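You operate a simulated robot arm through the tools that you are given. There is no shell and no other tool. Be economical: measure what you need, move in short steps, check, and stop when the job is done.

You run a simulated two-armed robot. Do the job below in one go: nothing can be reset, and whatever is moved stays where it is left.

Task
Take the cap off the green bottle that says "cedar" on the bare end of the counter and lay it down there.

Only the result counts: the job must be done as asked and must still hold three seconds after the hand-in. Knocking over, shifting, dropping, spilling or breaking anything else fails it. Lids that push on must go on centred and level and be pressed home; caps that screw on are set level and turned clockwise until they are tight.

Robot
Two 6-joint arms with two-finger parallel grippers on one trunk, on a base that drives. Base frame: it is fixed to the floor where the robot stands at the start and does not move with it; the origin is under the middle of the robot, x ahead of it, y to its left, z up. Lengths are in mm, angles in degrees, forces in N, time in s.
The left shoulder is at the start at [60, 187, 1222], the right one opposite. With the tool pointing down near the work surface each hand reaches from about 220 to 620 mm from the robot's upright axis, wherever it stands, measured 20 degrees to its own side. Payload 1.57 kg a hand.
The tool frame of a hand sits at the grasp point between the pads (the TCP): z along the fingers, y along the line on which they close. The tips reach 30 mm beyond it. Largest opening 110 mm; finger width 24, thickness 12; the body of the gripper, 48 by 112 mm, starts 78 mm behind the TCP.
Orientation is told as [roll, pitch, yaw] about the base's x, y, z axes, in that order, counted from this pose: with the fingers straight down and closing along the base's y, the tool's x points along the base's -x, its y along +y and its z along -z.

Tools
- The arms move only by the tool move_arm. It takes "left_moves", "right_moves" or both (then of equal length, played together; a hand with none holds still); each is a list of rows, each an object of numbers (a shift or turn left out is 0, a gripper value left out holds the last): "tx", "ty", "tz": the shift along the tool's x, y, z in mm; "rx", "ry", "rz": the turn, a rotation vector about the tool's x, y, z in degrees; "hand": the closure in counts, from 0 (fully open) to 255 (shut). In form: [{"tx": .., "ty": .., "tz": .., "rx": .., "ry": .., "rz": .., "hand": ..}, ...]. A call has 1 to 8 rows; each row shifts and turns the commanded pose from where the row before left it, along the tool's axes as they then stand. A row lasts 0.2 s, in which the tool goes at most 50 mm and 8.6 degrees; a call with a longer step from one row to the next is refused whole, and so is a gripper value outside its range. A pose out of reach is approached as far as the arm can. The call stops where the force on the tool passes 40 N (or 10 N more than at its start, if that is more) or the arm is blocked; 0.2 s more then pass. Each finger travels about 153 mm/s and halts on what it meets, pressing with about 32 N; the grip force reading is that of the motor and also rises with nothing between the fingers. The clock runs only during rows and for 0.2 s after the last one: add rows that do not move to give the fingers time. It gives the time, the measured TCP pose, the force on the tool (base axes), the opening and the grip force at its end, in the units of the frame above (readings bear some noise), with the torque about the TCP (base axes, N m) and any sound that the robot's microphone picked up.
- Cameras (640 x 400 px; columns grow to the right, rows downward): "scene" is now at [10, -18.8, 1758.6]; the picture's right is [-0.27, -0.96, 0.00], its down [-0.78, 0.22, -0.59] and it looks along [0.56, -0.16, -0.81] (base axes); focal length 292 px, centre (320, 200). "left" rides on the left gripper at [70, -16, -141] in its tool frame; the picture's right is [0.23, 0.97, 0.00], its down [-0.86, 0.20, -0.48] and it looks along [-0.47, 0.11, 0.88] (tool axes); focal length 222 px, centre (320, 200). "right" rides on the right gripper at [70, 16, -141] in its tool frame; the picture's right is [-0.23, 0.97, 0.00], its down [-0.86, -0.20, -0.48] and it looks along [-0.47, -0.11, 0.88] (tool axes); focal length 222 px, centre (320, 200). There is no depth. A picture from a camera that has moved, and an enlarged one, comes with that camera's place and axes in the base frame and with its lens.
- camera(camera): a new picture of that camera. No time passes.
- move_column(by): slides the trunk up (or, below 0, down) by that many mm; the arms and the scene camera ride with it, the base frame stays. It gives what a move gives, with no picture.
- steer(legs): drives the robot by 1 to 6 legs, each [ahead, left, turn to the left] in mm, mm and degrees, along the robot's own axes; the way and the turn of a leg run together, so that a leg with both is an arc; at most 1500 mm and 180 degrees a leg. The arms and the cameras ride along, it lands a little off, and it stops where it bumps. It gives what a move gives.
- head_to(pan, tilt): turns the head with the scene camera to pan (to the left, within 86 degrees either way) and tilt (down, from -29 to 69), counted from straight ahead of the robot. It gives what a move gives.
- inspect(camera, box): a new picture of the part [left, top, right, bottom] of that camera's present view, enlarged. No time passes.
- finish_job(): hands the job in; it is judged then, once.

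Work in short steps. Places have to be worked out from the pictures, the camera data and where the tool is seen: move nearer, look again, correct. Check each grasp and each placing, and mend what went wrong. You have 120 turns and 88 pictures in all, those below and enlarged ones among them. Open the grippers and draw the arms clear of the work before you hand the job in, unless the task says otherwise; then end with one line.

The tools are called by a JSON object that holds its "api" and its "payload". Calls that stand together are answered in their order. move_arm: Moves the arms, as the interface text tells. Its arguments: {"type":"object","properties":{"left_moves":{"type":"array","items":{"type":"object","properties":{"tx":{"type":"number"},"ty":{"type":"number"},"tz":{"type":"number"},"rx":{"type":"number"},"ry":{"type":"number"},"rz":{"type":"number"},"hand":{"type":"number"}}}},"right_moves":{"type":"array","items":{"type":"object","properties":{"tx":{"type":"number"},"ty":{"type":"number"},"tz":{"type":"number"},"rx":{"type":"number"},"ry":{"type":"number"},"rz":{"type":"number"},"hand":{"type":"number"}}}}},"required":[]} The other tools are called the same way: move_column (by) slides the trunk up or down; steer (legs) drives the base; head_to (pan, tilt) turns the head that bears the scene camera; camera (camera) takes a picture; inspect (camera, box) takes an enlarged picture of a part of a camera's view; finish_job () hands the job in.

At the start:

```text
time: 0.0
left_tcp_pos: [446.9, 139.4, 1247.8]
left_tcp_rot: [0.0, 0.0, 0.0]
left_contact_force: [-0.7, 0.8, 0.0]
left_ft_torque: [-0.01, 0.0, -0.01]
left_gripper_width: 110.0
left_finger_force: 0.0
right_tcp_pos: [353.0, -202.1, 1318.9]
right_tcp_rot: [0.0, 0.0, 0.0]
right_contact_force: [1.2, 0.0, -0.2]
right_ft_torque: [0.02, 0.02, 0.0]
right_gripper_width: 110.1
right_finger_force: 0.0
trunk travel left (down, up): [-850.0, 140.0]
robot x, y, heading: [1.1, 1.8, -0.1]
head pan, tilt: [-15.7, 54.1]
```

scene: 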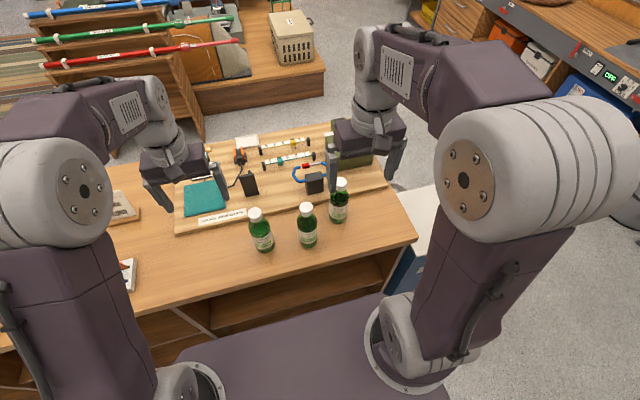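
right: 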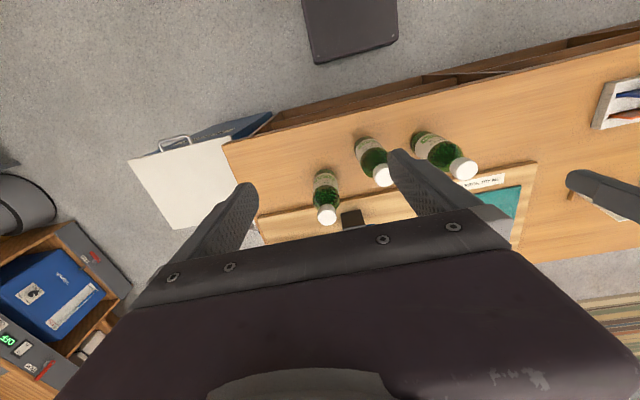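
left: 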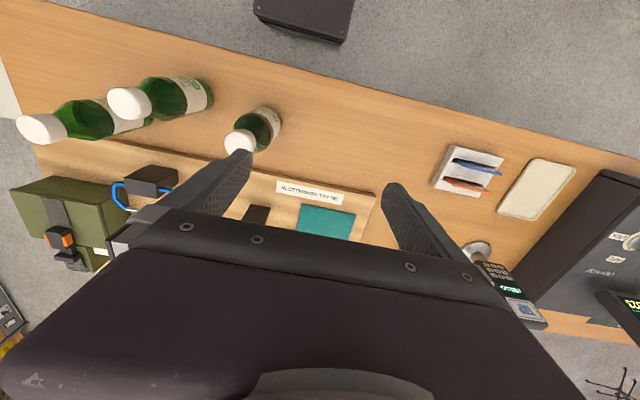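

I see three green bottles; I zoom in to read their labels.

{"api": "inspect", "payload": {"camera": "scene", "box": [230, 160, 370, 260]}}

{"api": "inspect", "payload": {"camera": "left", "box": [0, 50, 300, 230]}}

```text
4.00 times, centred on (300, 210) of scene
camera zoom: at [10.0, -18.8, 1758.6], right [-0.27, -0.96, 0.0], down [-0.78, 0.22, -0.59], along [0.56, -0.16, -0.81], focal length 1166 px, centre (400, 160)
```

zoom: 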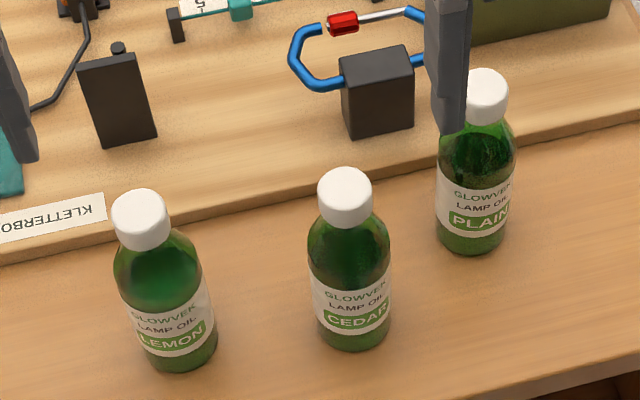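

```text
2.13 times, centred on (150, 140) of left
camera zoom: at [378.3, 122.4, 1389.3], right [-0.23, 0.97, 0.0], down [0.86, 0.2, 0.48], along [0.47, 0.11, -0.88], focal length 474 px, centre (683, 328)
```

zoom: 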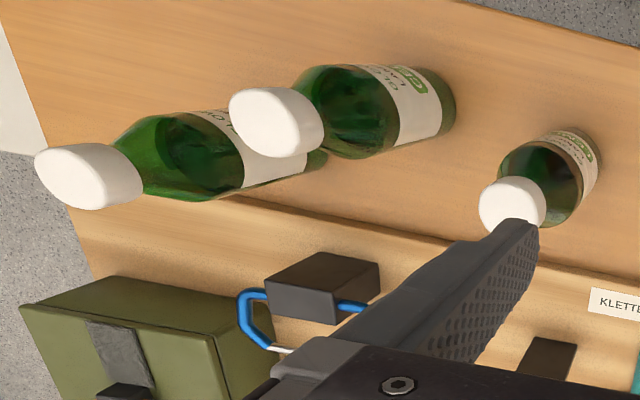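

The middle bottle is CEDAR; its cap triangulates to about (462,-108,1081) and the counter is near z 908. Now I look along the counter to find the bare end.

{"api": "head_to", "payload": {"pan": 45, "tilt": 45}}

{"api": "camera", "payload": {"camera": "scene"}}

{"api": "head_to", "payload": {"pan": -50, "tilt": 40}}

{"api": "camera", "payload": {"camera": "scene"}}

{"api": "head_to", "payload": {"pan": 5, "tilt": 50}}

{"api": "camera", "payload": {"camera": "scene"}}

```text
time: 1.3
left_tcp_pos: [447.6, 138.4, 1247.9]
left_tcp_rot: [0.0, -0.1, 0.0]
left_contact_force: [-0.4, 0.3, -0.7]
left_ft_torque: [0.01, 0.01, -0.03]
left_gripper_width: 110.1
left_finger_force: 0.1
right_tcp_pos: [352.3, -201.5, 1319.3]
right_tcp_rot: [-0.1, 0.0, 0.1]
right_contact_force: [0.4, -0.1, -0.5]
right_ft_torque: [0.02, 0.0, -0.03]
right_gripper_width: 110.0
right_finger_force: 0.0
trunk travel left (down, up): [-850.0, 140.0]
robot x, y, heading: [-2.1, -1.2, 0.0]
head pan, tilt: [45.0, 45.0]
```

```text
82 pictures are left
camera scene: at [-2.7, 58.4, 1771.0], right [0.71, -0.71, 0.0], down [-0.5, -0.5, -0.71], along [0.5, 0.5, -0.71], focal length 292 px, centre (320, 200)
```

scene: 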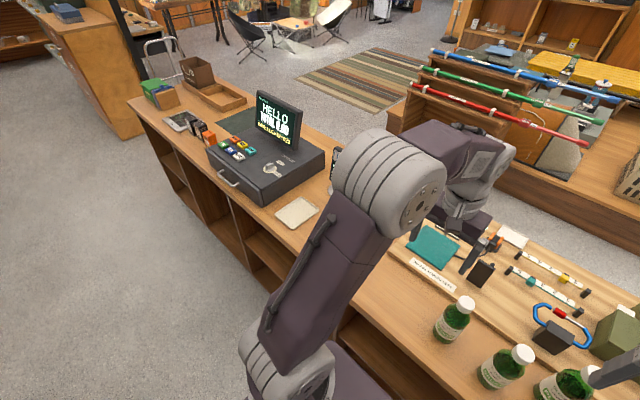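

```text
time: 3.0
left_tcp_pos: [447.1, 139.1, 1249.2]
left_tcp_rot: [0.0, -0.1, 0.0]
left_contact_force: [-0.4, 0.1, -0.7]
left_ft_torque: [-0.01, 0.01, 0.02]
left_gripper_width: 110.3
left_finger_force: 0.0
right_tcp_pos: [351.6, -201.1, 1318.6]
right_tcp_rot: [0.0, -0.1, 0.0]
right_contact_force: [-0.2, 0.7, 0.3]
right_ft_torque: [0.0, 0.03, 0.03]
right_gripper_width: 109.8
right_finger_force: 0.1
trunk travel left (down, up): [-850.0, 140.0]
robot x, y, heading: [5.4, -1.8, -0.2]
head pan, tilt: [-50.0, 40.0]
```

```text
81 pictures are left
camera scene: at [-5.6, -64.1, 1778.2], right [-0.77, -0.64, 0.0], down [-0.41, 0.49, -0.77], along [0.49, -0.59, -0.64], focal length 292 px, centre (320, 200)
```

scene: 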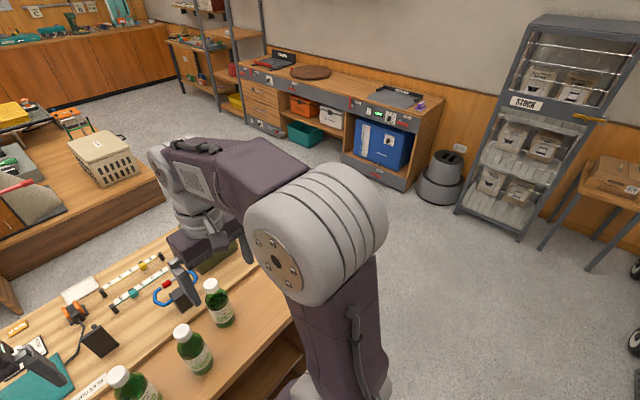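

```text
time: 4.3
left_tcp_pos: [447.7, 139.5, 1247.8]
left_tcp_rot: [0.0, 0.0, 0.0]
left_contact_force: [0.2, 0.4, -0.6]
left_ft_torque: [0.03, 0.0, -0.02]
left_gripper_width: 109.9
left_finger_force: 0.0
right_tcp_pos: [351.6, -201.0, 1318.9]
right_tcp_rot: [0.1, 0.0, 0.1]
right_contact_force: [0.1, 0.6, -1.3]
right_ft_torque: [0.0, 0.0, -0.01]
right_gripper_width: 109.7
right_finger_force: 0.1
trunk travel left (down, up): [-850.0, 140.0]
robot x, y, heading: [1.6, 1.0, -0.1]
head pan, tilt: [5.0, 50.0]
```

```text
80 pictures are left
camera scene: at [16.5, 7.6, 1764.1], right [0.09, -1.0, 0.0], down [-0.76, -0.07, -0.64], along [0.64, 0.06, -0.77], focal length 292 px, centre (320, 200)
```

scene: 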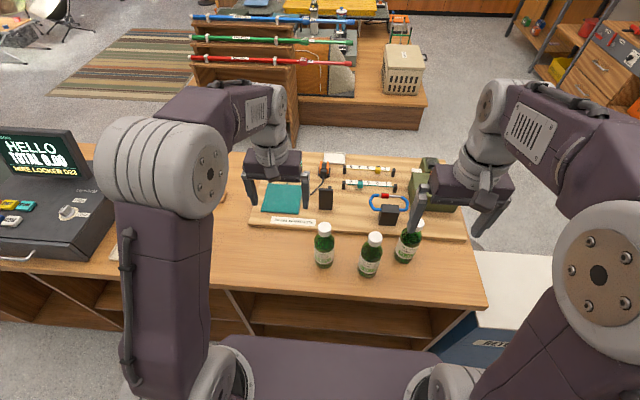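

Cedar cap is at (462,-110,1081), lemon at (480,31), plain at (522,-227); the counter's bare end lies to the right, about x 390–560, y −250…−450. I plan to hold the bottle body with the left hand (tilted forward) and unscrew with the right; first tilt the left hand.

{"api": "move_arm", "payload": {"left_moves": [{"ry": -7.5}, {"ry": -7.5}, {"ry": -7.5}, {"ry": -7.5}, {"ry": -7.5}, {"ry": -7.5}, {"ry": -7.5}, {"ry": -7.5}]}}

```text
time: 6.1
left_tcp_pos: [444.6, 161.3, 1246.3]
left_tcp_rot: [6.1, -45.9, -1.0]
left_contact_force: [0.1, 0.0, 0.1]
left_ft_torque: [-0.03, -0.05, 0.04]
left_gripper_width: 110.4
left_finger_force: 0.0
left hand out of reach, approached as far as the arm can: row 6, 7, 8
right_tcp_pos: [352.6, -203.0, 1318.5]
right_tcp_rot: [0.0, 0.0, 0.0]
right_contact_force: [0.9, 0.2, 0.6]
right_ft_torque: [0.01, 0.01, 0.02]
right_gripper_width: 109.9
right_finger_force: 0.0
trunk travel left (down, up): [-850.0, 140.0]
robot x, y, heading: [-0.4, -0.1, 0.2]
head pan, tilt: [5.0, 50.0]
```

The arm is folded too tight at this spot, but the pre-grasp across the body is further from the shoulder. I move toward the pre-grasp point (349,-110,1037).

{"api": "move_arm", "payload": {"left_moves": [{"tx": 29, "ty": -31.1, "tz": 2.6}, {"tx": 29, "ty": -31.1, "tz": 2.6}, {"tx": 29, "ty": -31.1, "tz": 2.6}, {"tx": 29, "ty": -31.1, "tz": 2.6}]}}

{"api": "camera", "payload": {"camera": "scene"}}

```text
time: 7.1
left_tcp_pos: [383.3, 36.0, 1147.6]
left_tcp_rot: [6.2, -45.9, -1.0]
left_contact_force: [0.0, -0.2, -0.1]
left_ft_torque: [-0.02, 0.02, -0.04]
left_gripper_width: 109.9
left_finger_force: 0.1
left hand out of reach, approached as far as the arm can: row 2
right_tcp_pos: [351.8, -202.9, 1318.0]
right_tcp_rot: [0.1, 0.1, -0.1]
right_contact_force: [0.5, 0.0, -0.8]
right_ft_torque: [0.02, -0.02, 0.03]
right_gripper_width: 109.8
right_finger_force: 0.0
trunk travel left (down, up): [-850.0, 140.0]
robot x, y, heading: [-2.4, -1.3, 0.1]
head pan, tilt: [5.0, 50.0]
```

```text
79 pictures are left
camera scene: at [16.0, 5.6, 1764.1], right [0.09, -1.0, 0.0], down [-0.76, -0.07, -0.64], along [0.64, 0.06, -0.77], focal length 292 px, centre (320, 200)
```

scene: 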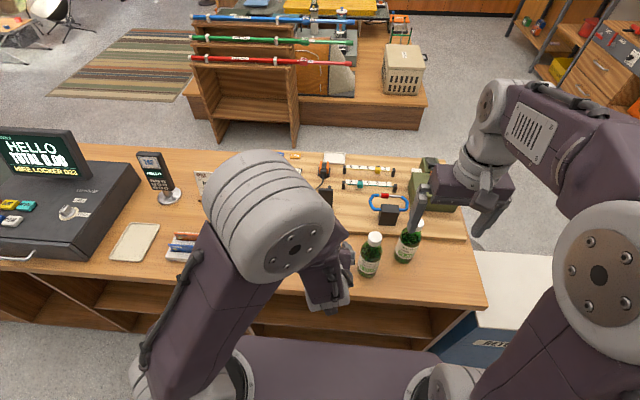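

The hand is clear of lemon. I continue across toward the front of cedar.

{"api": "move_arm", "payload": {"left_moves": [{"tx": 24.5, "ty": -37.5, "tz": 7.8}, {"tx": 24.5, "ty": -37.5, "tz": 7.8}, {"tx": 24.5, "ty": -37.5, "tz": 7.8}, {"tx": 24.5, "ty": -37.5, "tz": 7.8}]}}

{"api": "camera", "payload": {"camera": "scene"}}

```text
time: 8.1
left_tcp_pos: [360.7, -102.4, 1049.5]
left_tcp_rot: [5.1, -45.8, 1.9]
left_contact_force: [0.2, -0.4, -0.1]
left_ft_torque: [0.01, 0.0, 0.01]
left_gripper_width: 109.8
left_finger_force: 0.0
right_tcp_pos: [352.9, -202.0, 1317.9]
right_tcp_rot: [0.1, 0.0, 0.0]
right_contact_force: [0.2, 0.5, -0.2]
right_ft_torque: [-0.01, 0.03, 0.0]
right_gripper_width: 110.3
right_finger_force: 0.1
trunk travel left (down, up): [-850.0, 140.0]
robot x, y, heading: [-1.4, -0.4, 0.1]
head pan, tilt: [5.0, 50.0]
```

```text
78 pictures are left
camera scene: at [17.1, 6.5, 1764.1], right [0.09, -1.0, 0.0], down [-0.76, -0.07, -0.64], along [0.64, 0.06, -0.77], focal length 292 px, centre (320, 200)
```

scene: 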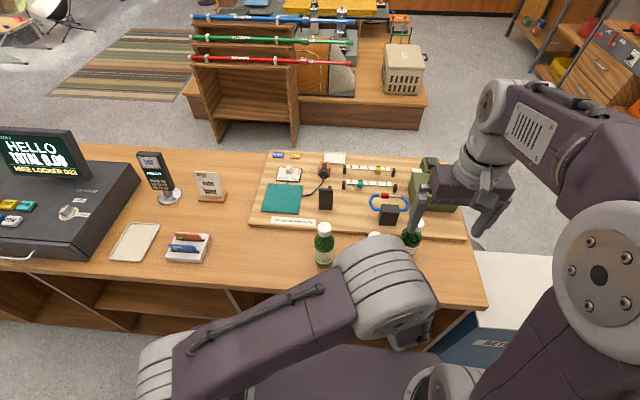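

The left elbow sits around x 220, leaving the cap area free. I check the left hand camera.

{"api": "camera", "payload": {"camera": "left"}}

{"api": "camera", "payload": {"camera": "right"}}

```text
77 pictures are left
camera left: at [214.3, -136.4, 1096.3], right [-0.25, 0.96, -0.1], down [0.23, 0.16, 0.96], along [0.94, 0.22, -0.27], focal length 222 px, centre (320, 200)
```

left: 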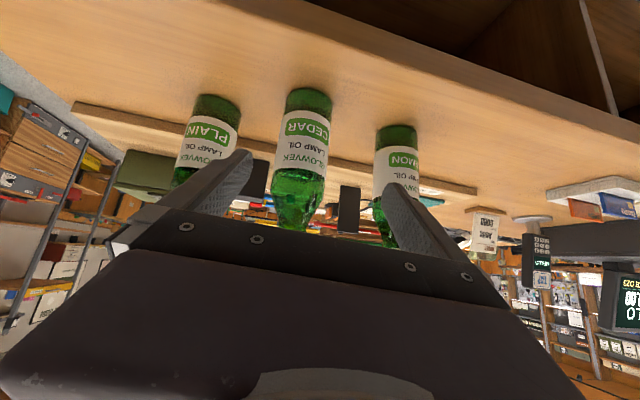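

```text
76 pictures are left
camera right: at [284.3, -186.5, 1459.5], right [0.23, 0.97, 0.0], down [0.86, -0.2, 0.48], along [0.47, -0.11, -0.88], focal length 222 px, centre (320, 200)
```

right: 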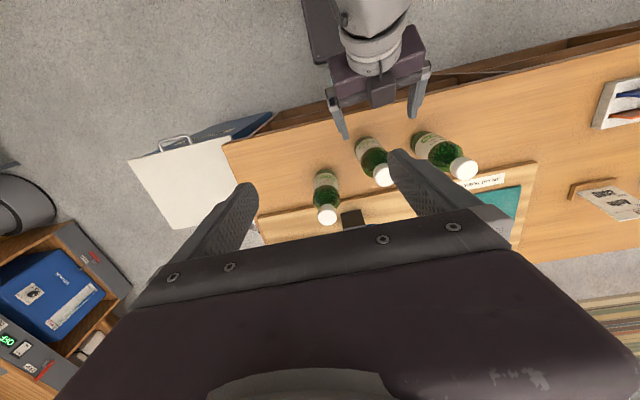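

Left hand is lined up in front of cedar; I level its closing axis and raise its tilt slightly, and narrow the opening a bit.

{"api": "move_arm", "payload": {"left_moves": [{"rx": 3.2, "rz": 0.65, "ry": -3, "hand": 30}, {"rx": 3.2, "rz": 0.65, "ry": -3}, {}]}}

```text
time: 9.1
left_tcp_pos: [385.8, -137.1, 1070.0]
left_tcp_rot: [-9.0, -53.9, 8.8]
left_contact_force: [0.7, -1.2, -0.5]
left_ft_torque: [0.03, 0.01, 0.01]
left_gripper_width: 96.9
left_finger_force: 0.0
left hand out of reach, approached as far as the arm can: row 2
right_tcp_pos: [351.9, -200.7, 1319.9]
right_tcp_rot: [0.0, 0.0, 0.0]
right_contact_force: [1.4, 0.2, 0.3]
right_ft_torque: [0.01, -0.01, -0.01]
right_gripper_width: 110.1
right_finger_force: 0.0
trunk travel left (down, up): [-850.0, 140.0]
robot x, y, heading: [0.0, 0.4, -0.0]
head pan, tilt: [5.0, 50.0]
stopped in row 3 (left hand): the arm was blocked; the commanded pose is now the measured one
```

It jumped and reports blocked; I look before proceeding.

{"api": "camera", "payload": {"camera": "scene"}}

{"api": "camera", "payload": {"camera": "right"}}

```text
75 pictures are left
camera scene: at [16.0, 7.8, 1764.1], right [0.09, -1.0, 0.0], down [-0.76, -0.07, -0.64], along [0.64, 0.06, -0.77], focal length 292 px, centre (320, 200)
```

scene: 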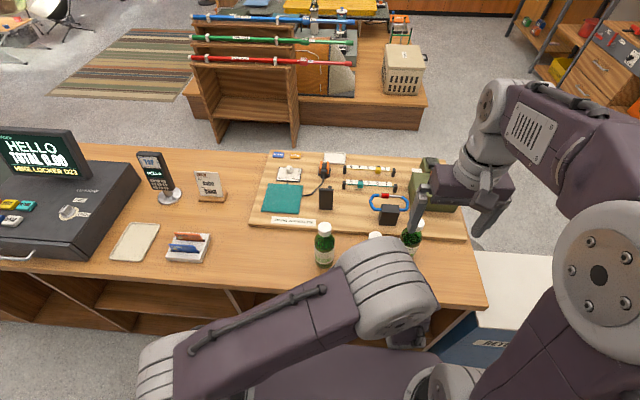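

```text
74 pictures are left
camera right: at [283.3, -185.5, 1459.8], right [0.23, 0.97, 0.0], down [0.86, -0.2, 0.48], along [0.47, -0.11, -0.88], focal length 222 px, centre (320, 200)
```

right: 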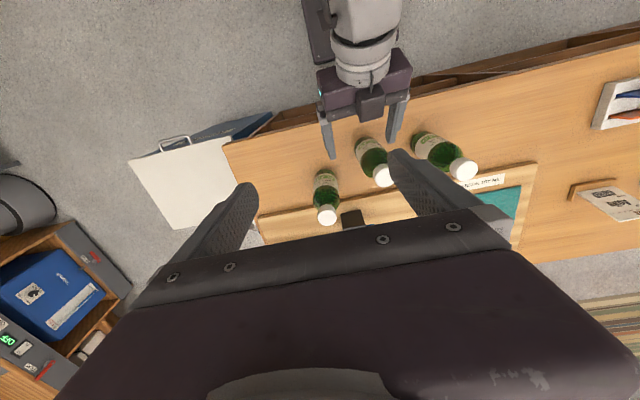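

The left arm is folded too tight here. Backing the base 130 mm gives it room; nothing is held yet and the retreat is clear of the bottles.

{"api": "steer", "payload": {"legs": [[-130, 0, 0]]}}

```text
time: 10.3
left_tcp_pos: [254.3, -137.2, 1070.4]
left_tcp_rot: [-9.0, -53.8, 8.7]
left_contact_force: [-0.7, 0.6, 0.4]
left_ft_torque: [0.02, -0.01, 0.02]
left_gripper_width: 96.7
left_finger_force: 0.1
right_tcp_pos: [222.3, -203.3, 1317.6]
right_tcp_rot: [0.0, 0.1, -0.2]
right_contact_force: [0.0, -0.1, -0.9]
right_ft_torque: [0.01, -0.01, 0.01]
right_gripper_width: 109.9
right_finger_force: 0.1
trunk travel left (down, up): [-850.0, 140.0]
robot x, y, heading: [-132.8, -0.3, -0.4]
head pan, tilt: [5.0, 50.0]
```

Now I bring the left hand forward to about (350,-112,1050) and level its closing axis.

{"api": "move_arm", "payload": {"left_moves": [{"tx": -14, "ty": 8.1, "tz": 29.6}, {"tx": -14, "ty": 8.1, "tz": 29.6}, {"tx": -14, "ty": 8.1, "tz": 29.6}, {"rx": -2, "rz": 5.1}, {}]}}

```text
time: 11.6
left_tcp_pos: [347.7, -112.8, 1050.6]
left_tcp_rot: [0.0, -54.2, -0.1]
left_contact_force: [0.4, -0.1, 0.1]
left_ft_torque: [0.02, 0.0, 0.02]
left_gripper_width: 96.9
left_finger_force: 0.0
right_tcp_pos: [220.4, -204.2, 1318.1]
right_tcp_rot: [0.0, 0.0, -0.1]
right_contact_force: [-0.6, 0.2, -0.1]
right_ft_torque: [-0.02, 0.03, 0.01]
right_gripper_width: 110.0
right_finger_force: 0.0
trunk travel left (down, up): [-850.0, 140.0]
robot x, y, heading: [-133.7, -1.0, 0.0]
head pan, tilt: [5.0, 50.0]
```

Level now. I tilt 6° further up and advance halfway, then check the view.

{"api": "move_arm", "payload": {"left_moves": [{"ry": -6}, {"tx": 4, "tz": 27}, {"tx": 4, "tz": 27}, {"tx": 3.5, "tz": 20}, {}]}}

{"api": "camera", "payload": {"camera": "left"}}

{"api": "camera", "payload": {"camera": "scene"}}

```text
time: 12.8
left_tcp_pos: [407.3, -113.2, 1001.6]
left_tcp_rot: [0.0, -60.2, -0.1]
left_contact_force: [0.0, -1.0, 0.1]
left_ft_torque: [0.0, -0.02, -0.02]
left_gripper_width: 97.0
left_finger_force: 0.0
right_tcp_pos: [220.3, -203.0, 1317.7]
right_tcp_rot: [0.0, 0.0, -0.2]
right_contact_force: [0.2, -0.1, -0.5]
right_ft_torque: [0.0, -0.03, 0.02]
right_gripper_width: 110.0
right_finger_force: 0.1
trunk travel left (down, up): [-850.0, 140.0]
robot x, y, heading: [-128.1, -0.2, -0.2]
head pan, tilt: [5.0, 50.0]
```

```text
73 pictures are left
camera left: at [250.3, -129.6, 1011.8], right [-0.11, 0.97, -0.2], down [0.01, 0.2, 0.98], along [0.99, 0.11, -0.03], focal length 222 px, centre (320, 200)
```

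left: 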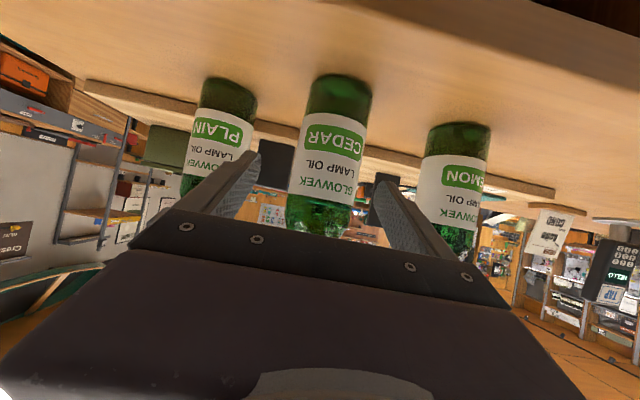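

```text
72 pictures are left
camera scene: at [-115.7, 7.7, 1764.1], right [0.08, -1.0, 0.0], down [-0.76, -0.06, -0.64], along [0.64, 0.05, -0.77], focal length 292 px, centre (320, 200)
```

scene: 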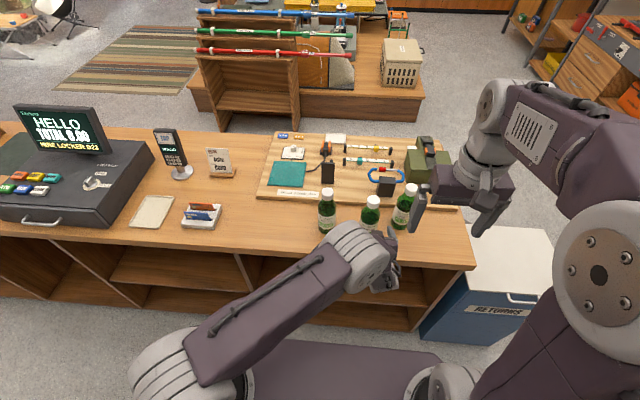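

Bottle is centred between the fingers (y ≈ -113). I advance 62 mm to the bottle axis and close on the body.

{"api": "move_arm", "payload": {"left_moves": [{"tz": 21}, {"tz": 21}, {"tz": 20}, {}]}}

{"api": "camera", "payload": {"camera": "left"}}

```text
time: 13.8
left_tcp_pos: [461.3, -115.1, 972.6]
left_tcp_rot: [0.1, -60.2, 0.0]
left_contact_force: [0.0, 0.0, -0.1]
left_ft_torque: [-0.01, 0.01, 0.02]
left_gripper_width: 96.9
left_finger_force: 0.0
right_tcp_pos: [219.5, -202.0, 1318.2]
right_tcp_rot: [0.0, 0.1, -0.2]
right_contact_force: [0.4, -0.4, -0.1]
right_ft_torque: [-0.03, 0.0, 0.02]
right_gripper_width: 110.1
right_finger_force: 0.1
trunk travel left (down, up): [-850.0, 140.0]
robot x, y, heading: [-130.2, 2.2, -0.3]
head pan, tilt: [5.0, 50.0]
```

```text
71 pictures are left
camera left: at [303.7, -129.8, 982.5], right [-0.11, 0.97, -0.2], down [0.01, 0.2, 0.98], along [0.99, 0.11, -0.03], focal length 222 px, centre (320, 200)
```

left: 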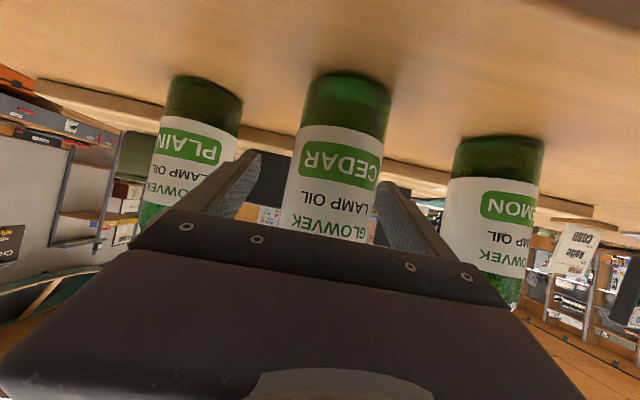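

Centred (bottle y ≈ -114). I close the left hand.

{"api": "move_arm", "payload": {"left_moves": [{"hand": 100}, {"hand": 130}, {"hand": 160}, {"hand": 200}, {}]}}

```text
time: 14.9
left_tcp_pos: [460.3, -113.2, 973.5]
left_tcp_rot: [0.0, -60.3, 0.0]
left_contact_force: [-0.2, 0.1, -0.5]
left_ft_torque: [-0.01, -0.02, 0.02]
left_gripper_width: 61.3
left_finger_force: 31.9
right_tcp_pos: [219.9, -203.2, 1319.6]
right_tcp_rot: [0.1, 0.1, -0.2]
right_contact_force: [-0.8, -0.4, -0.9]
right_ft_torque: [0.03, -0.02, 0.01]
right_gripper_width: 109.9
right_finger_force: 0.0
trunk travel left (down, up): [-850.0, 140.0]
robot x, y, heading: [-135.3, -1.4, -0.4]
head pan, tilt: [5.0, 50.0]
```

Cedar is held firmly with no side load. Now the right hand goes forward high, then over the cap at about (462,-112), z 1250.

{"api": "move_arm", "payload": {"right_moves": [{"tx": -45, "hand": 80}, {"tx": -45}, {"tx": -45}, {"tx": -45, "ty": 15}, {"tx": -35, "ty": 30, "tz": 10}, {"tx": -27, "ty": 36, "tz": 15}, {"ty": 10, "tz": 25}, {}]}}

{"api": "camera", "payload": {"camera": "right"}}

{"api": "camera", "payload": {"camera": "scene"}}

```text
time: 16.8
left_tcp_pos: [459.9, -111.6, 974.3]
left_tcp_rot: [-0.1, -60.2, -0.1]
left_contact_force: [0.5, -0.3, -0.3]
left_ft_torque: [0.0, 0.0, 0.01]
left_gripper_width: 61.1
left_finger_force: 32.6
right_tcp_pos: [426.1, -123.7, 1261.0]
right_tcp_rot: [0.1, -0.1, -0.2]
right_contact_force: [-0.1, -0.5, 0.7]
right_ft_torque: [0.04, -0.01, -0.02]
right_gripper_width: 75.5
right_finger_force: 0.1
right hand out of reach, approached as far as the arm can: row 5, 6
trunk travel left (down, up): [-850.0, 140.0]
robot x, y, heading: [-131.9, -0.2, -0.2]
head pan, tilt: [5.0, 50.0]
```

```text
70 pictures are left
camera right: at [357.0, -107.2, 1401.3], right [0.23, 0.97, 0.0], down [0.85, -0.2, 0.48], along [0.47, -0.11, -0.88], focal length 222 px, centre (320, 200)
```

right: 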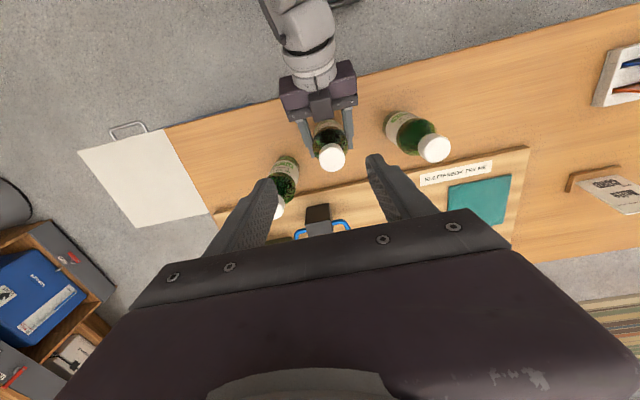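

```text
69 pictures are left
camera scene: at [-115.6, 7.7, 1764.1], right [0.08, -1.0, 0.0], down [-0.76, -0.06, -0.64], along [0.64, 0.05, -0.77], focal length 292 px, centre (320, 200)
```

scene: 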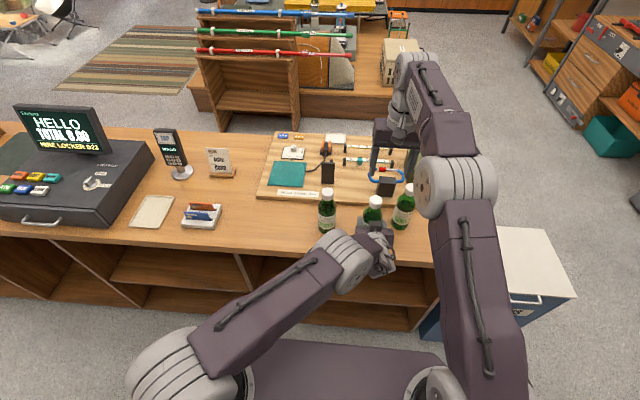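

Cap confirmed at (462,-114). I descend to z≈1145 directly over it (tips still above the cap).

{"api": "move_arm", "payload": {"right_moves": [{"tz": 30, "tx": -6, "ty": 3}, {"tz": 30, "tx": -10, "ty": 3}, {"tz": 30, "tx": -10, "ty": 3}, {"tz": 26, "tx": -10}, {}]}}

{"api": "camera", "payload": {"camera": "right"}}

```text
time: 17.9
left_tcp_pos: [460.7, -112.9, 973.0]
left_tcp_rot: [0.0, -60.2, -0.1]
left_contact_force: [0.3, -0.9, -0.5]
left_ft_torque: [-0.06, -0.03, 0.02]
left_gripper_width: 61.2
left_finger_force: 32.1
right_tcp_pos: [459.5, -112.6, 1142.8]
right_tcp_rot: [0.0, 0.0, -0.2]
right_contact_force: [0.0, -0.2, -0.6]
right_ft_torque: [0.03, 0.01, 0.03]
right_gripper_width: 75.6
right_finger_force: 0.0
right hand out of reach, approached as far as the arm can: row 4
trunk travel left (down, up): [-850.0, 140.0]
robot x, y, heading: [-132.5, 1.1, -0.4]
head pan, tilt: [5.0, 50.0]
```

```text
68 pictures are left
camera right: at [390.5, -96.4, 1284.4], right [0.23, 0.97, 0.0], down [0.85, -0.2, 0.48], along [0.47, -0.11, -0.88], focal length 222 px, centre (320, 200)
```

right: 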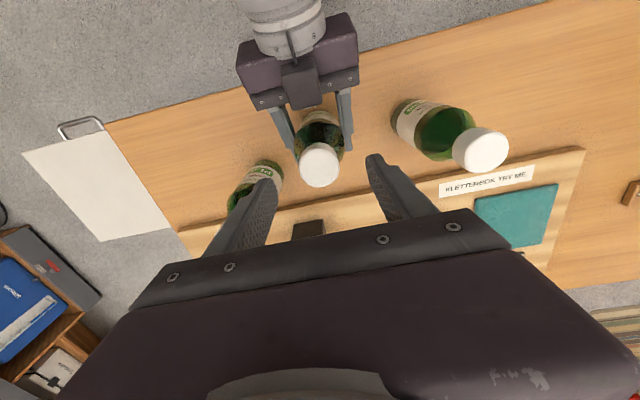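

I zoom to fix the cap's centre more precisely.

{"api": "inspect", "payload": {"camera": "right", "box": [260, 100, 380, 200]}}

```text
4.00 times, centred on (320, 150) of right
camera zoom: at [390.5, -96.4, 1284.4], right [0.23, 0.97, 0.0], down [0.85, -0.2, 0.48], along [0.47, -0.11, -0.88], focal length 888 px, centre (320, 400)
```

zoom: 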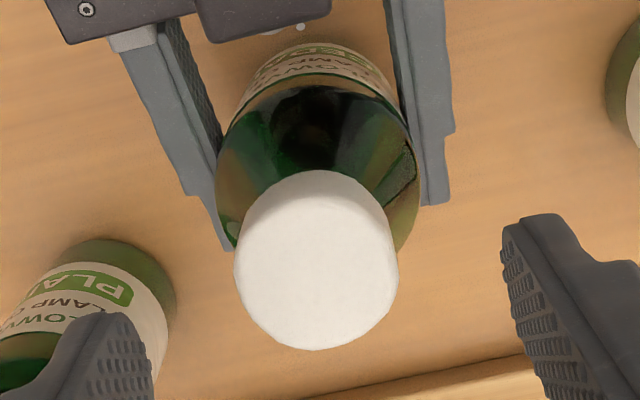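

Cap axis is (459,-113), matching the right TCP. I pre-turn the right hand 60° clockwise so it can unscrew counter-clockwise.

{"api": "move_arm", "payload": {"right_moves": [{"rz": 8.5}, {"rz": 8.5}, {"rz": 8.5}, {"rz": 8.5}, {"rz": 8.5}, {"rz": 8.5}, {"rz": 8.5}, {}]}}

```text
time: 19.8
left_tcp_pos: [458.7, -113.2, 972.8]
left_tcp_rot: [0.0, -60.1, 0.1]
left_contact_force: [-1.3, 0.3, 0.7]
left_ft_torque: [-0.06, 0.05, -0.01]
left_gripper_width: 61.0
left_finger_force: 32.1
right_tcp_pos: [457.7, -114.8, 1143.8]
right_tcp_rot: [-0.1, -0.1, -59.8]
right_contact_force: [-0.2, -0.4, -0.6]
right_ft_torque: [-0.02, -0.03, 0.03]
right_gripper_width: 75.4
right_finger_force: 0.1
trunk travel left (down, up): [-850.0, 140.0]
robot x, y, heading: [-131.9, 1.7, -0.1]
head pan, tilt: [5.0, 50.0]
```

Turned to −60°. Now I descend 49 mm around the cap.

{"api": "move_arm", "payload": {"right_moves": [{"tz": 17}, {"tz": 16}, {"tz": 16}, {}]}}

{"api": "camera", "payload": {"camera": "right"}}

```text
time: 20.8
left_tcp_pos: [460.8, -113.9, 972.7]
left_tcp_rot: [0.0, -60.3, 0.0]
left_contact_force: [-0.5, -1.4, 0.5]
left_ft_torque: [-0.05, 0.01, -0.01]
left_gripper_width: 61.2
left_finger_force: 31.8
right_tcp_pos: [460.5, -114.2, 1093.9]
right_tcp_rot: [-0.1, 0.0, -59.7]
right_contact_force: [-0.4, -1.1, 0.3]
right_ft_torque: [0.01, 0.01, -0.01]
right_gripper_width: 75.4
right_finger_force: 0.0
trunk travel left (down, up): [-850.0, 140.0]
robot x, y, heading: [-135.4, 1.3, -0.1]
head pan, tilt: [5.0, 50.0]
```

```text
66 pictures are left
camera right: at [440.2, -45.7, 1235.5], right [0.96, 0.3, 0.0], down [0.26, -0.84, 0.48], along [0.14, -0.46, -0.88], focal length 222 px, centre (320, 200)
```

right: 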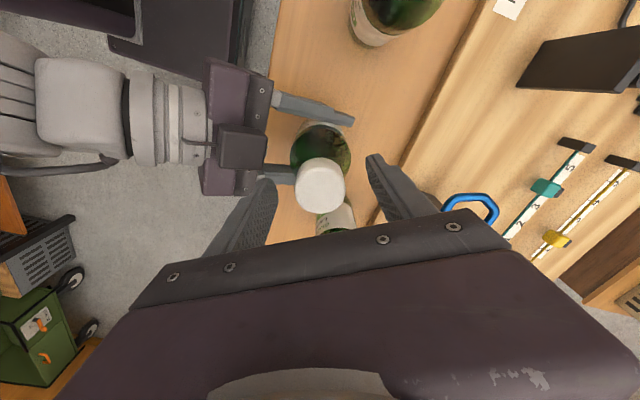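

The cap is between the pads. I close the right hand on it.

{"api": "move_arm", "payload": {"right_moves": [{"hand": 150}, {"hand": 180}, {"hand": 220}, {}]}}

{"api": "inspect", "payload": {"camera": "right", "box": [220, 80, 420, 240]}}

```text
time: 21.8
left_tcp_pos: [460.1, -112.8, 973.6]
left_tcp_rot: [0.0, -60.2, -0.1]
left_contact_force: [-0.3, -0.2, 0.2]
left_ft_torque: [-0.04, 0.0, 0.01]
left_gripper_width: 61.2
left_finger_force: 32.0
right_tcp_pos: [460.2, -112.9, 1095.0]
right_tcp_rot: [-0.1, 0.0, -59.6]
right_contact_force: [0.1, 0.7, -0.2]
right_ft_torque: [-0.02, 0.0, 0.04]
right_gripper_width: 33.0
right_finger_force: 31.7
trunk travel left (down, up): [-850.0, 140.0]
robot x, y, heading: [-132.3, -0.4, -0.2]
head pan, tilt: [5.0, 50.0]
heard: snap
```

```text
2.50 times, centred on (320, 160) of right
camera zoom: at [440.2, -45.7, 1235.7], right [0.96, 0.3, 0.0], down [0.26, -0.84, 0.48], along [0.14, -0.46, -0.88], focal length 555 px, centre (320, 300)
```

zoom: 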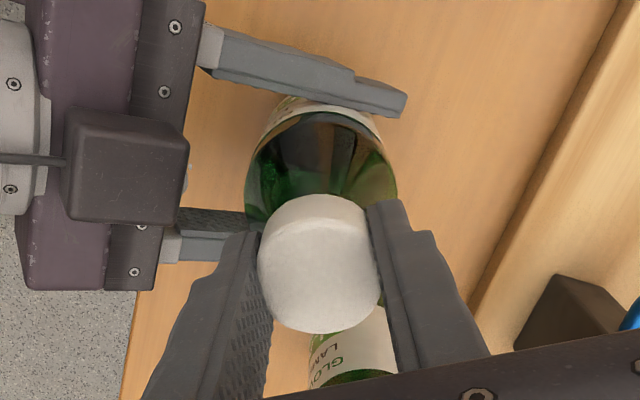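

It grips at 33 mm; I heard a snap on squeezing (possibly a safety catch). I turn counter-clockwise a little and watch the torque.

{"api": "move_arm", "payload": {"right_moves": [{"rz": -5}, {"rz": -5}, {"rz": -5}]}}

```text
time: 22.6
left_tcp_pos: [461.2, -113.3, 973.6]
left_tcp_rot: [0.0, -60.2, -0.1]
left_contact_force: [4.2, -1.7, -1.5]
left_ft_torque: [-0.04, -0.11, 0.14]
left_gripper_width: 61.0
left_finger_force: 32.1
right_tcp_pos: [460.5, -114.0, 1094.6]
right_tcp_rot: [-0.1, 0.1, -44.5]
right_contact_force: [-1.2, 1.5, 9.4]
right_ft_torque: [0.02, 0.06, -0.03]
right_gripper_width: 33.3
right_finger_force: 32.0
trunk travel left (down, up): [-850.0, 140.0]
robot x, y, heading: [-131.8, 8.1, 0.2]
head pan, tilt: [5.0, 50.0]
```

The cap turns and pushes up (9 N), so it unscrews. I keep turning with a slight rise per row.

{"api": "move_arm", "payload": {"right_moves": [{"rz": -7, "tz": -0.3}, {"rz": -7, "tz": -0.15}, {"rz": -7, "tz": -0.15}, {"rz": -7, "tz": -0.15}]}}

```text
time: 23.6
left_tcp_pos: [461.4, -112.5, 973.5]
left_tcp_rot: [-0.1, -60.2, -0.2]
left_contact_force: [-0.6, 0.5, 0.4]
left_ft_torque: [0.0, -0.01, -0.02]
left_gripper_width: 61.1
left_finger_force: 31.7
right_tcp_pos: [460.8, -114.4, 1093.4]
right_tcp_rot: [-0.1, 0.2, -16.5]
right_contact_force: [-0.4, -0.7, 0.1]
right_ft_torque: [0.01, 0.01, 0.02]
right_gripper_width: 33.0
right_finger_force: 32.0
trunk travel left (down, up): [-850.0, 140.0]
robot x, y, heading: [-131.2, 0.6, 0.0]
head pan, tilt: [5.0, 50.0]
```

Forces are relaxed. I continue turning to about +47°.

{"api": "move_arm", "payload": {"right_moves": [{"rz": -8, "tz": -0.1}, {"rz": -8, "tz": -0.1}, {"rz": -8, "tz": -0.1}, {"rz": -8, "tz": -0.1}, {"rz": -8, "tz": -0.1}, {"rz": -8, "tz": -0.1}, {"rz": -8, "tz": -0.1}, {"rz": -8, "tz": -0.1}]}}

{"api": "camera", "payload": {"camera": "right"}}

```text
time: 25.4
left_tcp_pos: [461.0, -113.8, 972.7]
left_tcp_rot: [0.0, -60.2, 0.0]
left_contact_force: [0.4, 0.0, -0.5]
left_ft_torque: [-0.06, -0.02, 0.01]
left_gripper_width: 61.3
left_finger_force: 31.6
right_tcp_pos: [461.0, -114.0, 1095.3]
right_tcp_rot: [0.1, 0.0, 47.6]
right_contact_force: [-0.6, -0.9, 0.3]
right_ft_torque: [-0.04, 0.0, 0.01]
right_gripper_width: 33.2
right_finger_force: 32.0
trunk travel left (down, up): [-850.0, 140.0]
robot x, y, heading: [-131.4, 0.9, -0.1]
head pan, tilt: [5.0, 50.0]
```

```text
64 pictures are left
camera right: at [402.3, -154.2, 1236.1], right [-0.56, 0.83, 0.0], down [0.73, 0.5, 0.48], along [0.39, 0.27, -0.88], focal length 222 px, centre (320, 200)
```

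right: 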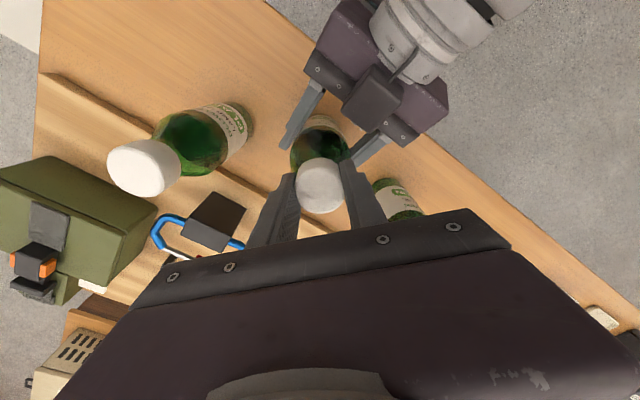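

No resistance any more; the cap may already be free. I try a gentle 3 mm lift and watch the forces.

{"api": "move_arm", "payload": {"right_moves": [{"tz": -1}, {"tz": -1}, {"tz": -1}]}}

```text
time: 26.1
left_tcp_pos: [460.0, -112.4, 971.8]
left_tcp_rot: [0.0, -60.3, 0.1]
left_contact_force: [0.9, 0.2, -0.2]
left_ft_torque: [-0.08, -0.04, 0.03]
left_gripper_width: 60.9
left_finger_force: 31.8
right_tcp_pos: [459.6, -113.4, 1098.3]
right_tcp_rot: [0.1, 0.2, 47.4]
right_contact_force: [0.5, 0.7, 0.3]
right_ft_torque: [0.01, 0.02, 0.01]
right_gripper_width: 34.4
right_finger_force: 31.4
trunk travel left (down, up): [-850.0, 140.0]
robot x, y, heading: [-134.3, 1.5, -0.1]
head pan, tilt: [5.0, 50.0]
```

No resistance on lifting. I lift 10 mm more and look.

{"api": "move_arm", "payload": {"right_moves": [{"tz": -2}, {"tz": -4}, {"tz": -4}]}}

{"api": "inspect", "payload": {"camera": "right", "box": [220, 80, 420, 240]}}

```text
time: 26.9
left_tcp_pos: [461.5, -113.1, 973.2]
left_tcp_rot: [0.0, -60.1, 0.0]
left_contact_force: [1.2, -0.4, 0.2]
left_ft_torque: [-0.06, -0.05, 0.02]
left_gripper_width: 61.3
left_finger_force: 32.4
right_tcp_pos: [459.0, -113.7, 1108.4]
right_tcp_rot: [0.0, 0.2, 47.3]
right_contact_force: [-0.5, 0.5, -1.0]
right_ft_torque: [-0.02, -0.03, -0.01]
right_gripper_width: 34.4
right_finger_force: 32.2
trunk travel left (down, up): [-850.0, 140.0]
robot x, y, heading: [-132.0, 0.9, -0.1]
head pan, tilt: [5.0, 50.0]
```

```text
2.50 times, centred on (320, 160) of right
camera zoom: at [401.6, -154.0, 1249.4], right [-0.56, 0.83, 0.0], down [0.73, 0.49, 0.48], along [0.39, 0.27, -0.88], focal length 555 px, centre (320, 300)
```

zoom: 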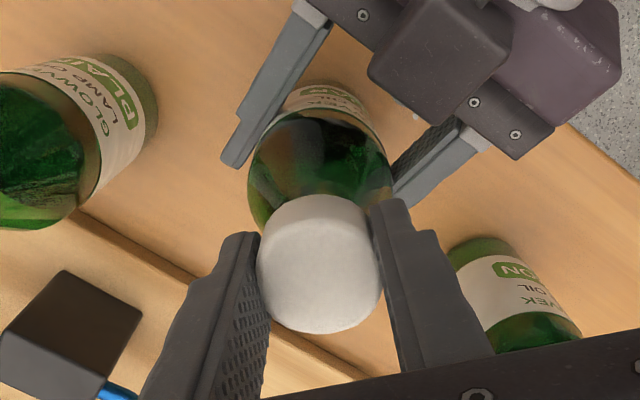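

The cap moves with the hand and leaves the bottle. I lift another 32 mm and verify with a picture.

{"api": "move_arm", "payload": {"right_moves": [{"tz": -8}, {"tz": -12}, {"tz": -12}, {}]}}

{"api": "camera", "payload": {"camera": "right"}}

{"api": "camera", "payload": {"camera": "left"}}

```text
time: 27.9
left_tcp_pos: [460.3, -113.3, 973.3]
left_tcp_rot: [0.0, -60.2, 0.0]
left_contact_force: [0.5, -0.1, -1.4]
left_ft_torque: [-0.07, 0.06, 0.0]
left_gripper_width: 61.1
left_finger_force: 32.1
right_tcp_pos: [458.8, -114.2, 1139.3]
right_tcp_rot: [0.0, 0.0, 47.4]
right_contact_force: [-0.6, 0.0, -0.1]
right_ft_torque: [0.01, -0.02, -0.03]
right_gripper_width: 34.2
right_finger_force: 31.9
trunk travel left (down, up): [-850.0, 140.0]
robot x, y, heading: [-132.7, 2.5, -0.1]
head pan, tilt: [5.0, 50.0]
```

```text
62 pictures are left
camera right: at [399.9, -154.0, 1281.1], right [-0.56, 0.83, 0.0], down [0.73, 0.49, 0.48], along [0.4, 0.27, -0.88], focal length 222 px, centre (320, 200)
```

right: 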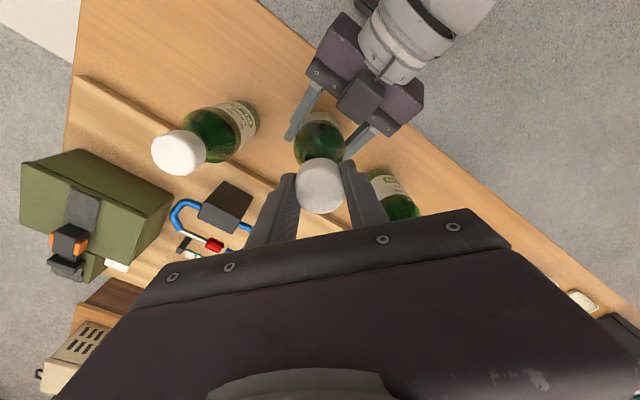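

```text
61 pictures are left
camera left: at [303.6, -129.8, 982.5], right [-0.11, 0.97, -0.2], down [0.01, 0.2, 0.98], along [0.99, 0.11, -0.03], focal length 222 px, centre (320, 200)
```

left: 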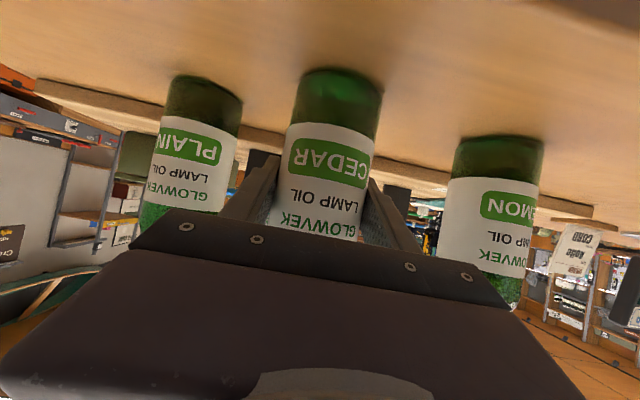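

Cap is off and the bottle still stands on the counter. I move the right hand with the cap back and to the right, to about (400,-200,1180), clear of everything.

{"api": "move_arm", "payload": {"right_moves": [{"tx": 27, "ty": -4, "tz": -10}, {"tx": 27, "ty": -4, "tz": -10}, {"tx": 27, "ty": -4, "tz": -10}, {"tx": 26, "ty": -5, "tz": -10}, {}]}}

{"api": "camera", "payload": {"camera": "scene"}}

```text
time: 29.1
left_tcp_pos: [460.6, -112.6, 973.1]
left_tcp_rot: [0.1, -60.2, 0.0]
left_contact_force: [-0.3, -0.7, 0.1]
left_ft_torque: [-0.06, 0.05, 0.0]
left_gripper_width: 61.1
left_finger_force: 32.0
right_tcp_pos: [452.5, -200.9, 1194.4]
right_tcp_rot: [0.1, 0.2, 47.5]
right_contact_force: [0.2, 1.0, 0.0]
right_ft_torque: [0.0, 0.0, 0.01]
right_gripper_width: 34.7
right_finger_force: 31.9
right hand out of reach, approached as far as the arm can: row 1, 2, 3, 4
trunk travel left (down, up): [-850.0, 140.0]
robot x, y, heading: [-130.8, 1.2, -0.3]
head pan, tilt: [5.0, 50.0]
```

```text
60 pictures are left
camera scene: at [-115.3, 8.1, 1764.1], right [0.08, -1.0, 0.0], down [-0.76, -0.06, -0.64], along [0.64, 0.05, -0.77], focal length 292 px, centre (320, 200)
```

scene: 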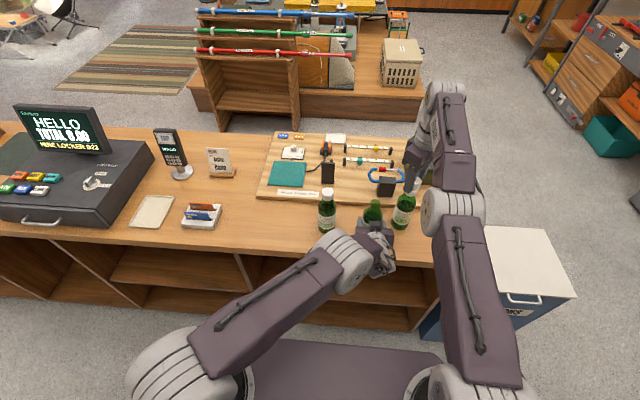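

Cedar is uncapped and upright; the right hand with the cap is clear. I now open the left hand and draw it straight back.

{"api": "move_arm", "payload": {"left_moves": [{"hand": 105}, {"hand": 30}, {}, {"tz": -15}, {"tz": -30}, {"tz": -40}, {"tz": -40}, {}]}}

{"api": "camera", "payload": {"camera": "scene"}}

```text
time: 30.9
left_tcp_pos: [352.3, -111.5, 1034.0]
left_tcp_rot: [-0.1, -60.3, 0.0]
left_contact_force: [0.1, -0.1, -0.1]
left_ft_torque: [0.0, -0.01, 0.01]
left_gripper_width: 96.7
left_finger_force: 0.1
right_tcp_pos: [452.5, -201.3, 1193.2]
right_tcp_rot: [0.3, 0.2, 47.3]
right_contact_force: [0.7, 0.2, -0.5]
right_ft_torque: [0.01, -0.01, 0.02]
right_gripper_width: 34.6
right_finger_force: 31.8
trunk travel left (down, up): [-850.0, 140.0]
robot x, y, heading: [-130.7, -1.5, -0.0]
head pan, tilt: [5.0, 50.0]
```

```text
59 pictures are left
camera scene: at [-114.7, 7.8, 1764.1], right [0.08, -1.0, 0.0], down [-0.76, -0.06, -0.64], along [0.64, 0.05, -0.77], focal length 292 px, centre (320, 200)
```

scene: 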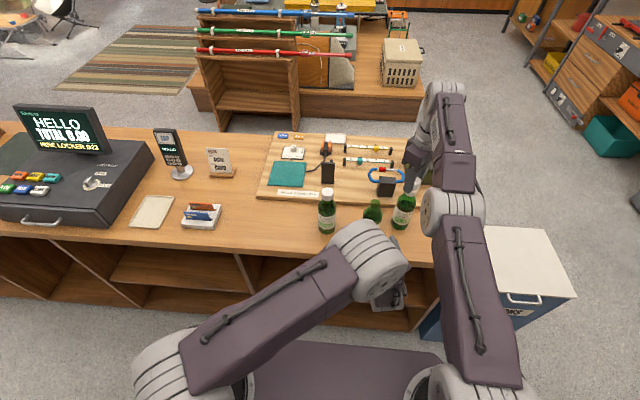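

Cedar stands alone, uncapped. I move the left hand away up and to the left, and pull the right hand back toward the robot before driving.

{"api": "move_arm", "payload": {"left_moves": [{"tx": -17, "ty": 28, "tz": -15}, {"tx": -17, "ty": 28, "tz": -15}, {"tx": -17, "ty": 28, "tz": -15}, {"tx": -17, "ty": 28, "tz": -15}, {"tx": -17, "ty": 28, "tz": -10}, {"tx": -17, "ty": 28, "tz": -10}], "right_moves": [{"tx": 13.5, "ty": 14.7}, {"tx": 13.5, "ty": 14.7}, {"tx": 13.5, "ty": 14.7}, {"tx": 13.5, "ty": 14.7}, {"tx": 13.5, "ty": 14.7}, {"tx": 6, "ty": 6}]}}

{"api": "head_to", "payload": {"pan": -25, "tilt": 50}}

{"api": "camera", "payload": {"camera": "scene"}}

```text
time: 32.4
left_tcp_pos: [348.5, 36.9, 1178.8]
left_tcp_rot: [0.5, -60.0, -0.4]
left_contact_force: [-0.3, 0.2, 0.3]
left_ft_torque: [-0.01, 0.0, 0.01]
left_gripper_width: 97.0
left_finger_force: 0.0
left hand out of reach, approached as far as the arm can: row 2, 3, 4
right_tcp_pos: [449.1, -201.1, 1206.9]
right_tcp_rot: [0.1, 0.0, 47.4]
right_contact_force: [-0.4, 0.2, -0.9]
right_ft_torque: [-0.04, -0.03, -0.04]
right_gripper_width: 34.3
right_finger_force: 32.4
right hand out of reach, approached as far as the arm can: row 1, 2, 3, 4, 5, 6
trunk travel left (down, up): [-850.0, 140.0]
robot x, y, heading: [-133.7, 0.6, -0.2]
head pan, tilt: [5.0, 50.0]
```

```text
time: 33.3
left_tcp_pos: [346.9, 34.5, 1180.2]
left_tcp_rot: [0.6, -60.0, -0.5]
left_contact_force: [-0.7, 0.0, 0.3]
left_ft_torque: [-0.02, -0.01, 0.0]
left_gripper_width: 97.0
left_finger_force: 0.1
right_tcp_pos: [448.8, -202.9, 1207.6]
right_tcp_rot: [0.2, 0.1, 47.3]
right_contact_force: [-0.1, 0.0, 0.1]
right_ft_torque: [-0.01, -0.01, -0.03]
right_gripper_width: 34.2
right_finger_force: 31.7
trunk travel left (down, up): [-850.0, 140.0]
robot x, y, heading: [-130.8, 1.0, -0.3]
head pan, tilt: [-25.0, 50.0]
```

```text
58 pictures are left
camera scene: at [-122.4, -31.6, 1764.1], right [-0.42, -0.91, 0.0], down [-0.69, 0.33, -0.64], along [0.58, -0.27, -0.77], focal length 292 px, centre (320, 200)
```

scene: 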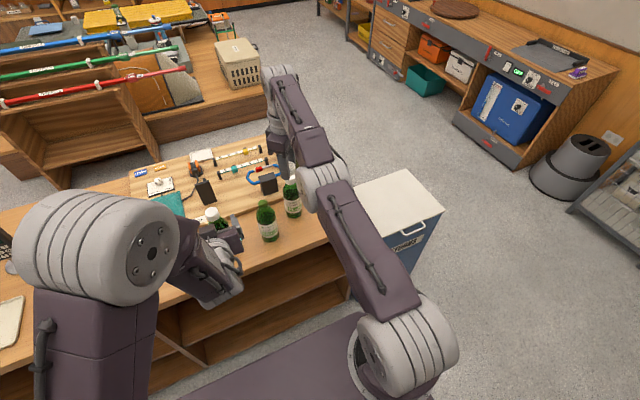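

The right wrist seems at a joint limit with yaw 47°; I turn it back to 0° here in the open.

{"api": "move_arm", "payload": {"right_moves": [{"rz": 8}, {"rz": 8}, {"rz": 8}, {"rz": 8}, {"rz": 8}, {"rz": 7.4}, {}]}}

{"api": "move_arm", "payload": {"right_moves": [{"tx": 20}, {"tx": 20}, {"tx": 20}, {"tx": 20}, {"tx": 20}]}}

```text
time: 34.9
left_tcp_pos: [348.2, 35.5, 1178.4]
left_tcp_rot: [0.5, -60.1, -0.5]
left_contact_force: [0.0, 0.3, 0.1]
left_ft_torque: [0.03, -0.03, 0.0]
left_gripper_width: 97.1
left_finger_force: 0.1
right_tcp_pos: [449.5, -204.6, 1206.7]
right_tcp_rot: [0.0, 0.2, -0.2]
right_contact_force: [-0.2, -0.5, -0.4]
right_ft_torque: [-0.01, 0.03, 0.01]
right_gripper_width: 34.5
right_finger_force: 31.9
trunk travel left (down, up): [-850.0, 140.0]
robot x, y, heading: [-128.4, 1.7, -0.2]
head pan, tilt: [-25.0, 50.0]
```

```text
time: 36.1
left_tcp_pos: [347.5, 35.3, 1179.1]
left_tcp_rot: [0.6, -60.2, -0.5]
left_contact_force: [-0.5, -0.4, 0.7]
left_ft_torque: [0.03, -0.01, 0.01]
left_gripper_width: 96.9
left_finger_force: 0.0
right_tcp_pos: [445.7, -205.2, 1216.6]
right_tcp_rot: [0.0, 0.1, -0.1]
right_contact_force: [0.2, -0.3, -0.7]
right_ft_torque: [0.0, 0.05, -0.01]
right_gripper_width: 34.7
right_finger_force: 31.7
right hand out of reach, approached as far as the arm can: row 1, 2, 3, 4, 5
trunk travel left (down, up): [-850.0, 140.0]
robot x, y, heading: [-134.5, 2.9, -0.3]
head pan, tilt: [-25.0, 50.0]
```

It's in a full-stretch singularity; moving down first should bend the elbow, then I pull back.

{"api": "move_arm", "payload": {"right_moves": [{"tz": 15}, {"tz": 15}, {"tz": 10, "tx": 10}, {"tz": 5, "tx": 20}, {"tx": 25}, {"tx": 25}, {"tx": 25}]}}

```text
time: 37.7
left_tcp_pos: [347.4, 35.3, 1179.3]
left_tcp_rot: [0.5, -60.1, -0.5]
left_contact_force: [0.7, 1.1, 0.4]
left_ft_torque: [0.0, 0.0, 0.0]
left_gripper_width: 97.2
left_finger_force: 0.0
right_tcp_pos: [453.5, -204.2, 1185.9]
right_tcp_rot: [0.0, 0.1, 0.0]
right_contact_force: [-1.2, -0.7, -0.4]
right_ft_torque: [0.0, -0.01, 0.05]
right_gripper_width: 34.7
right_finger_force: 32.0
right hand out of reach, approached as far as the arm can: row 1, 2, 3, 4, 5, 6, 7
trunk travel left (down, up): [-850.0, 140.0]
robot x, y, heading: [-130.2, -4.7, -0.3]
head pan, tilt: [-25.0, 50.0]
```

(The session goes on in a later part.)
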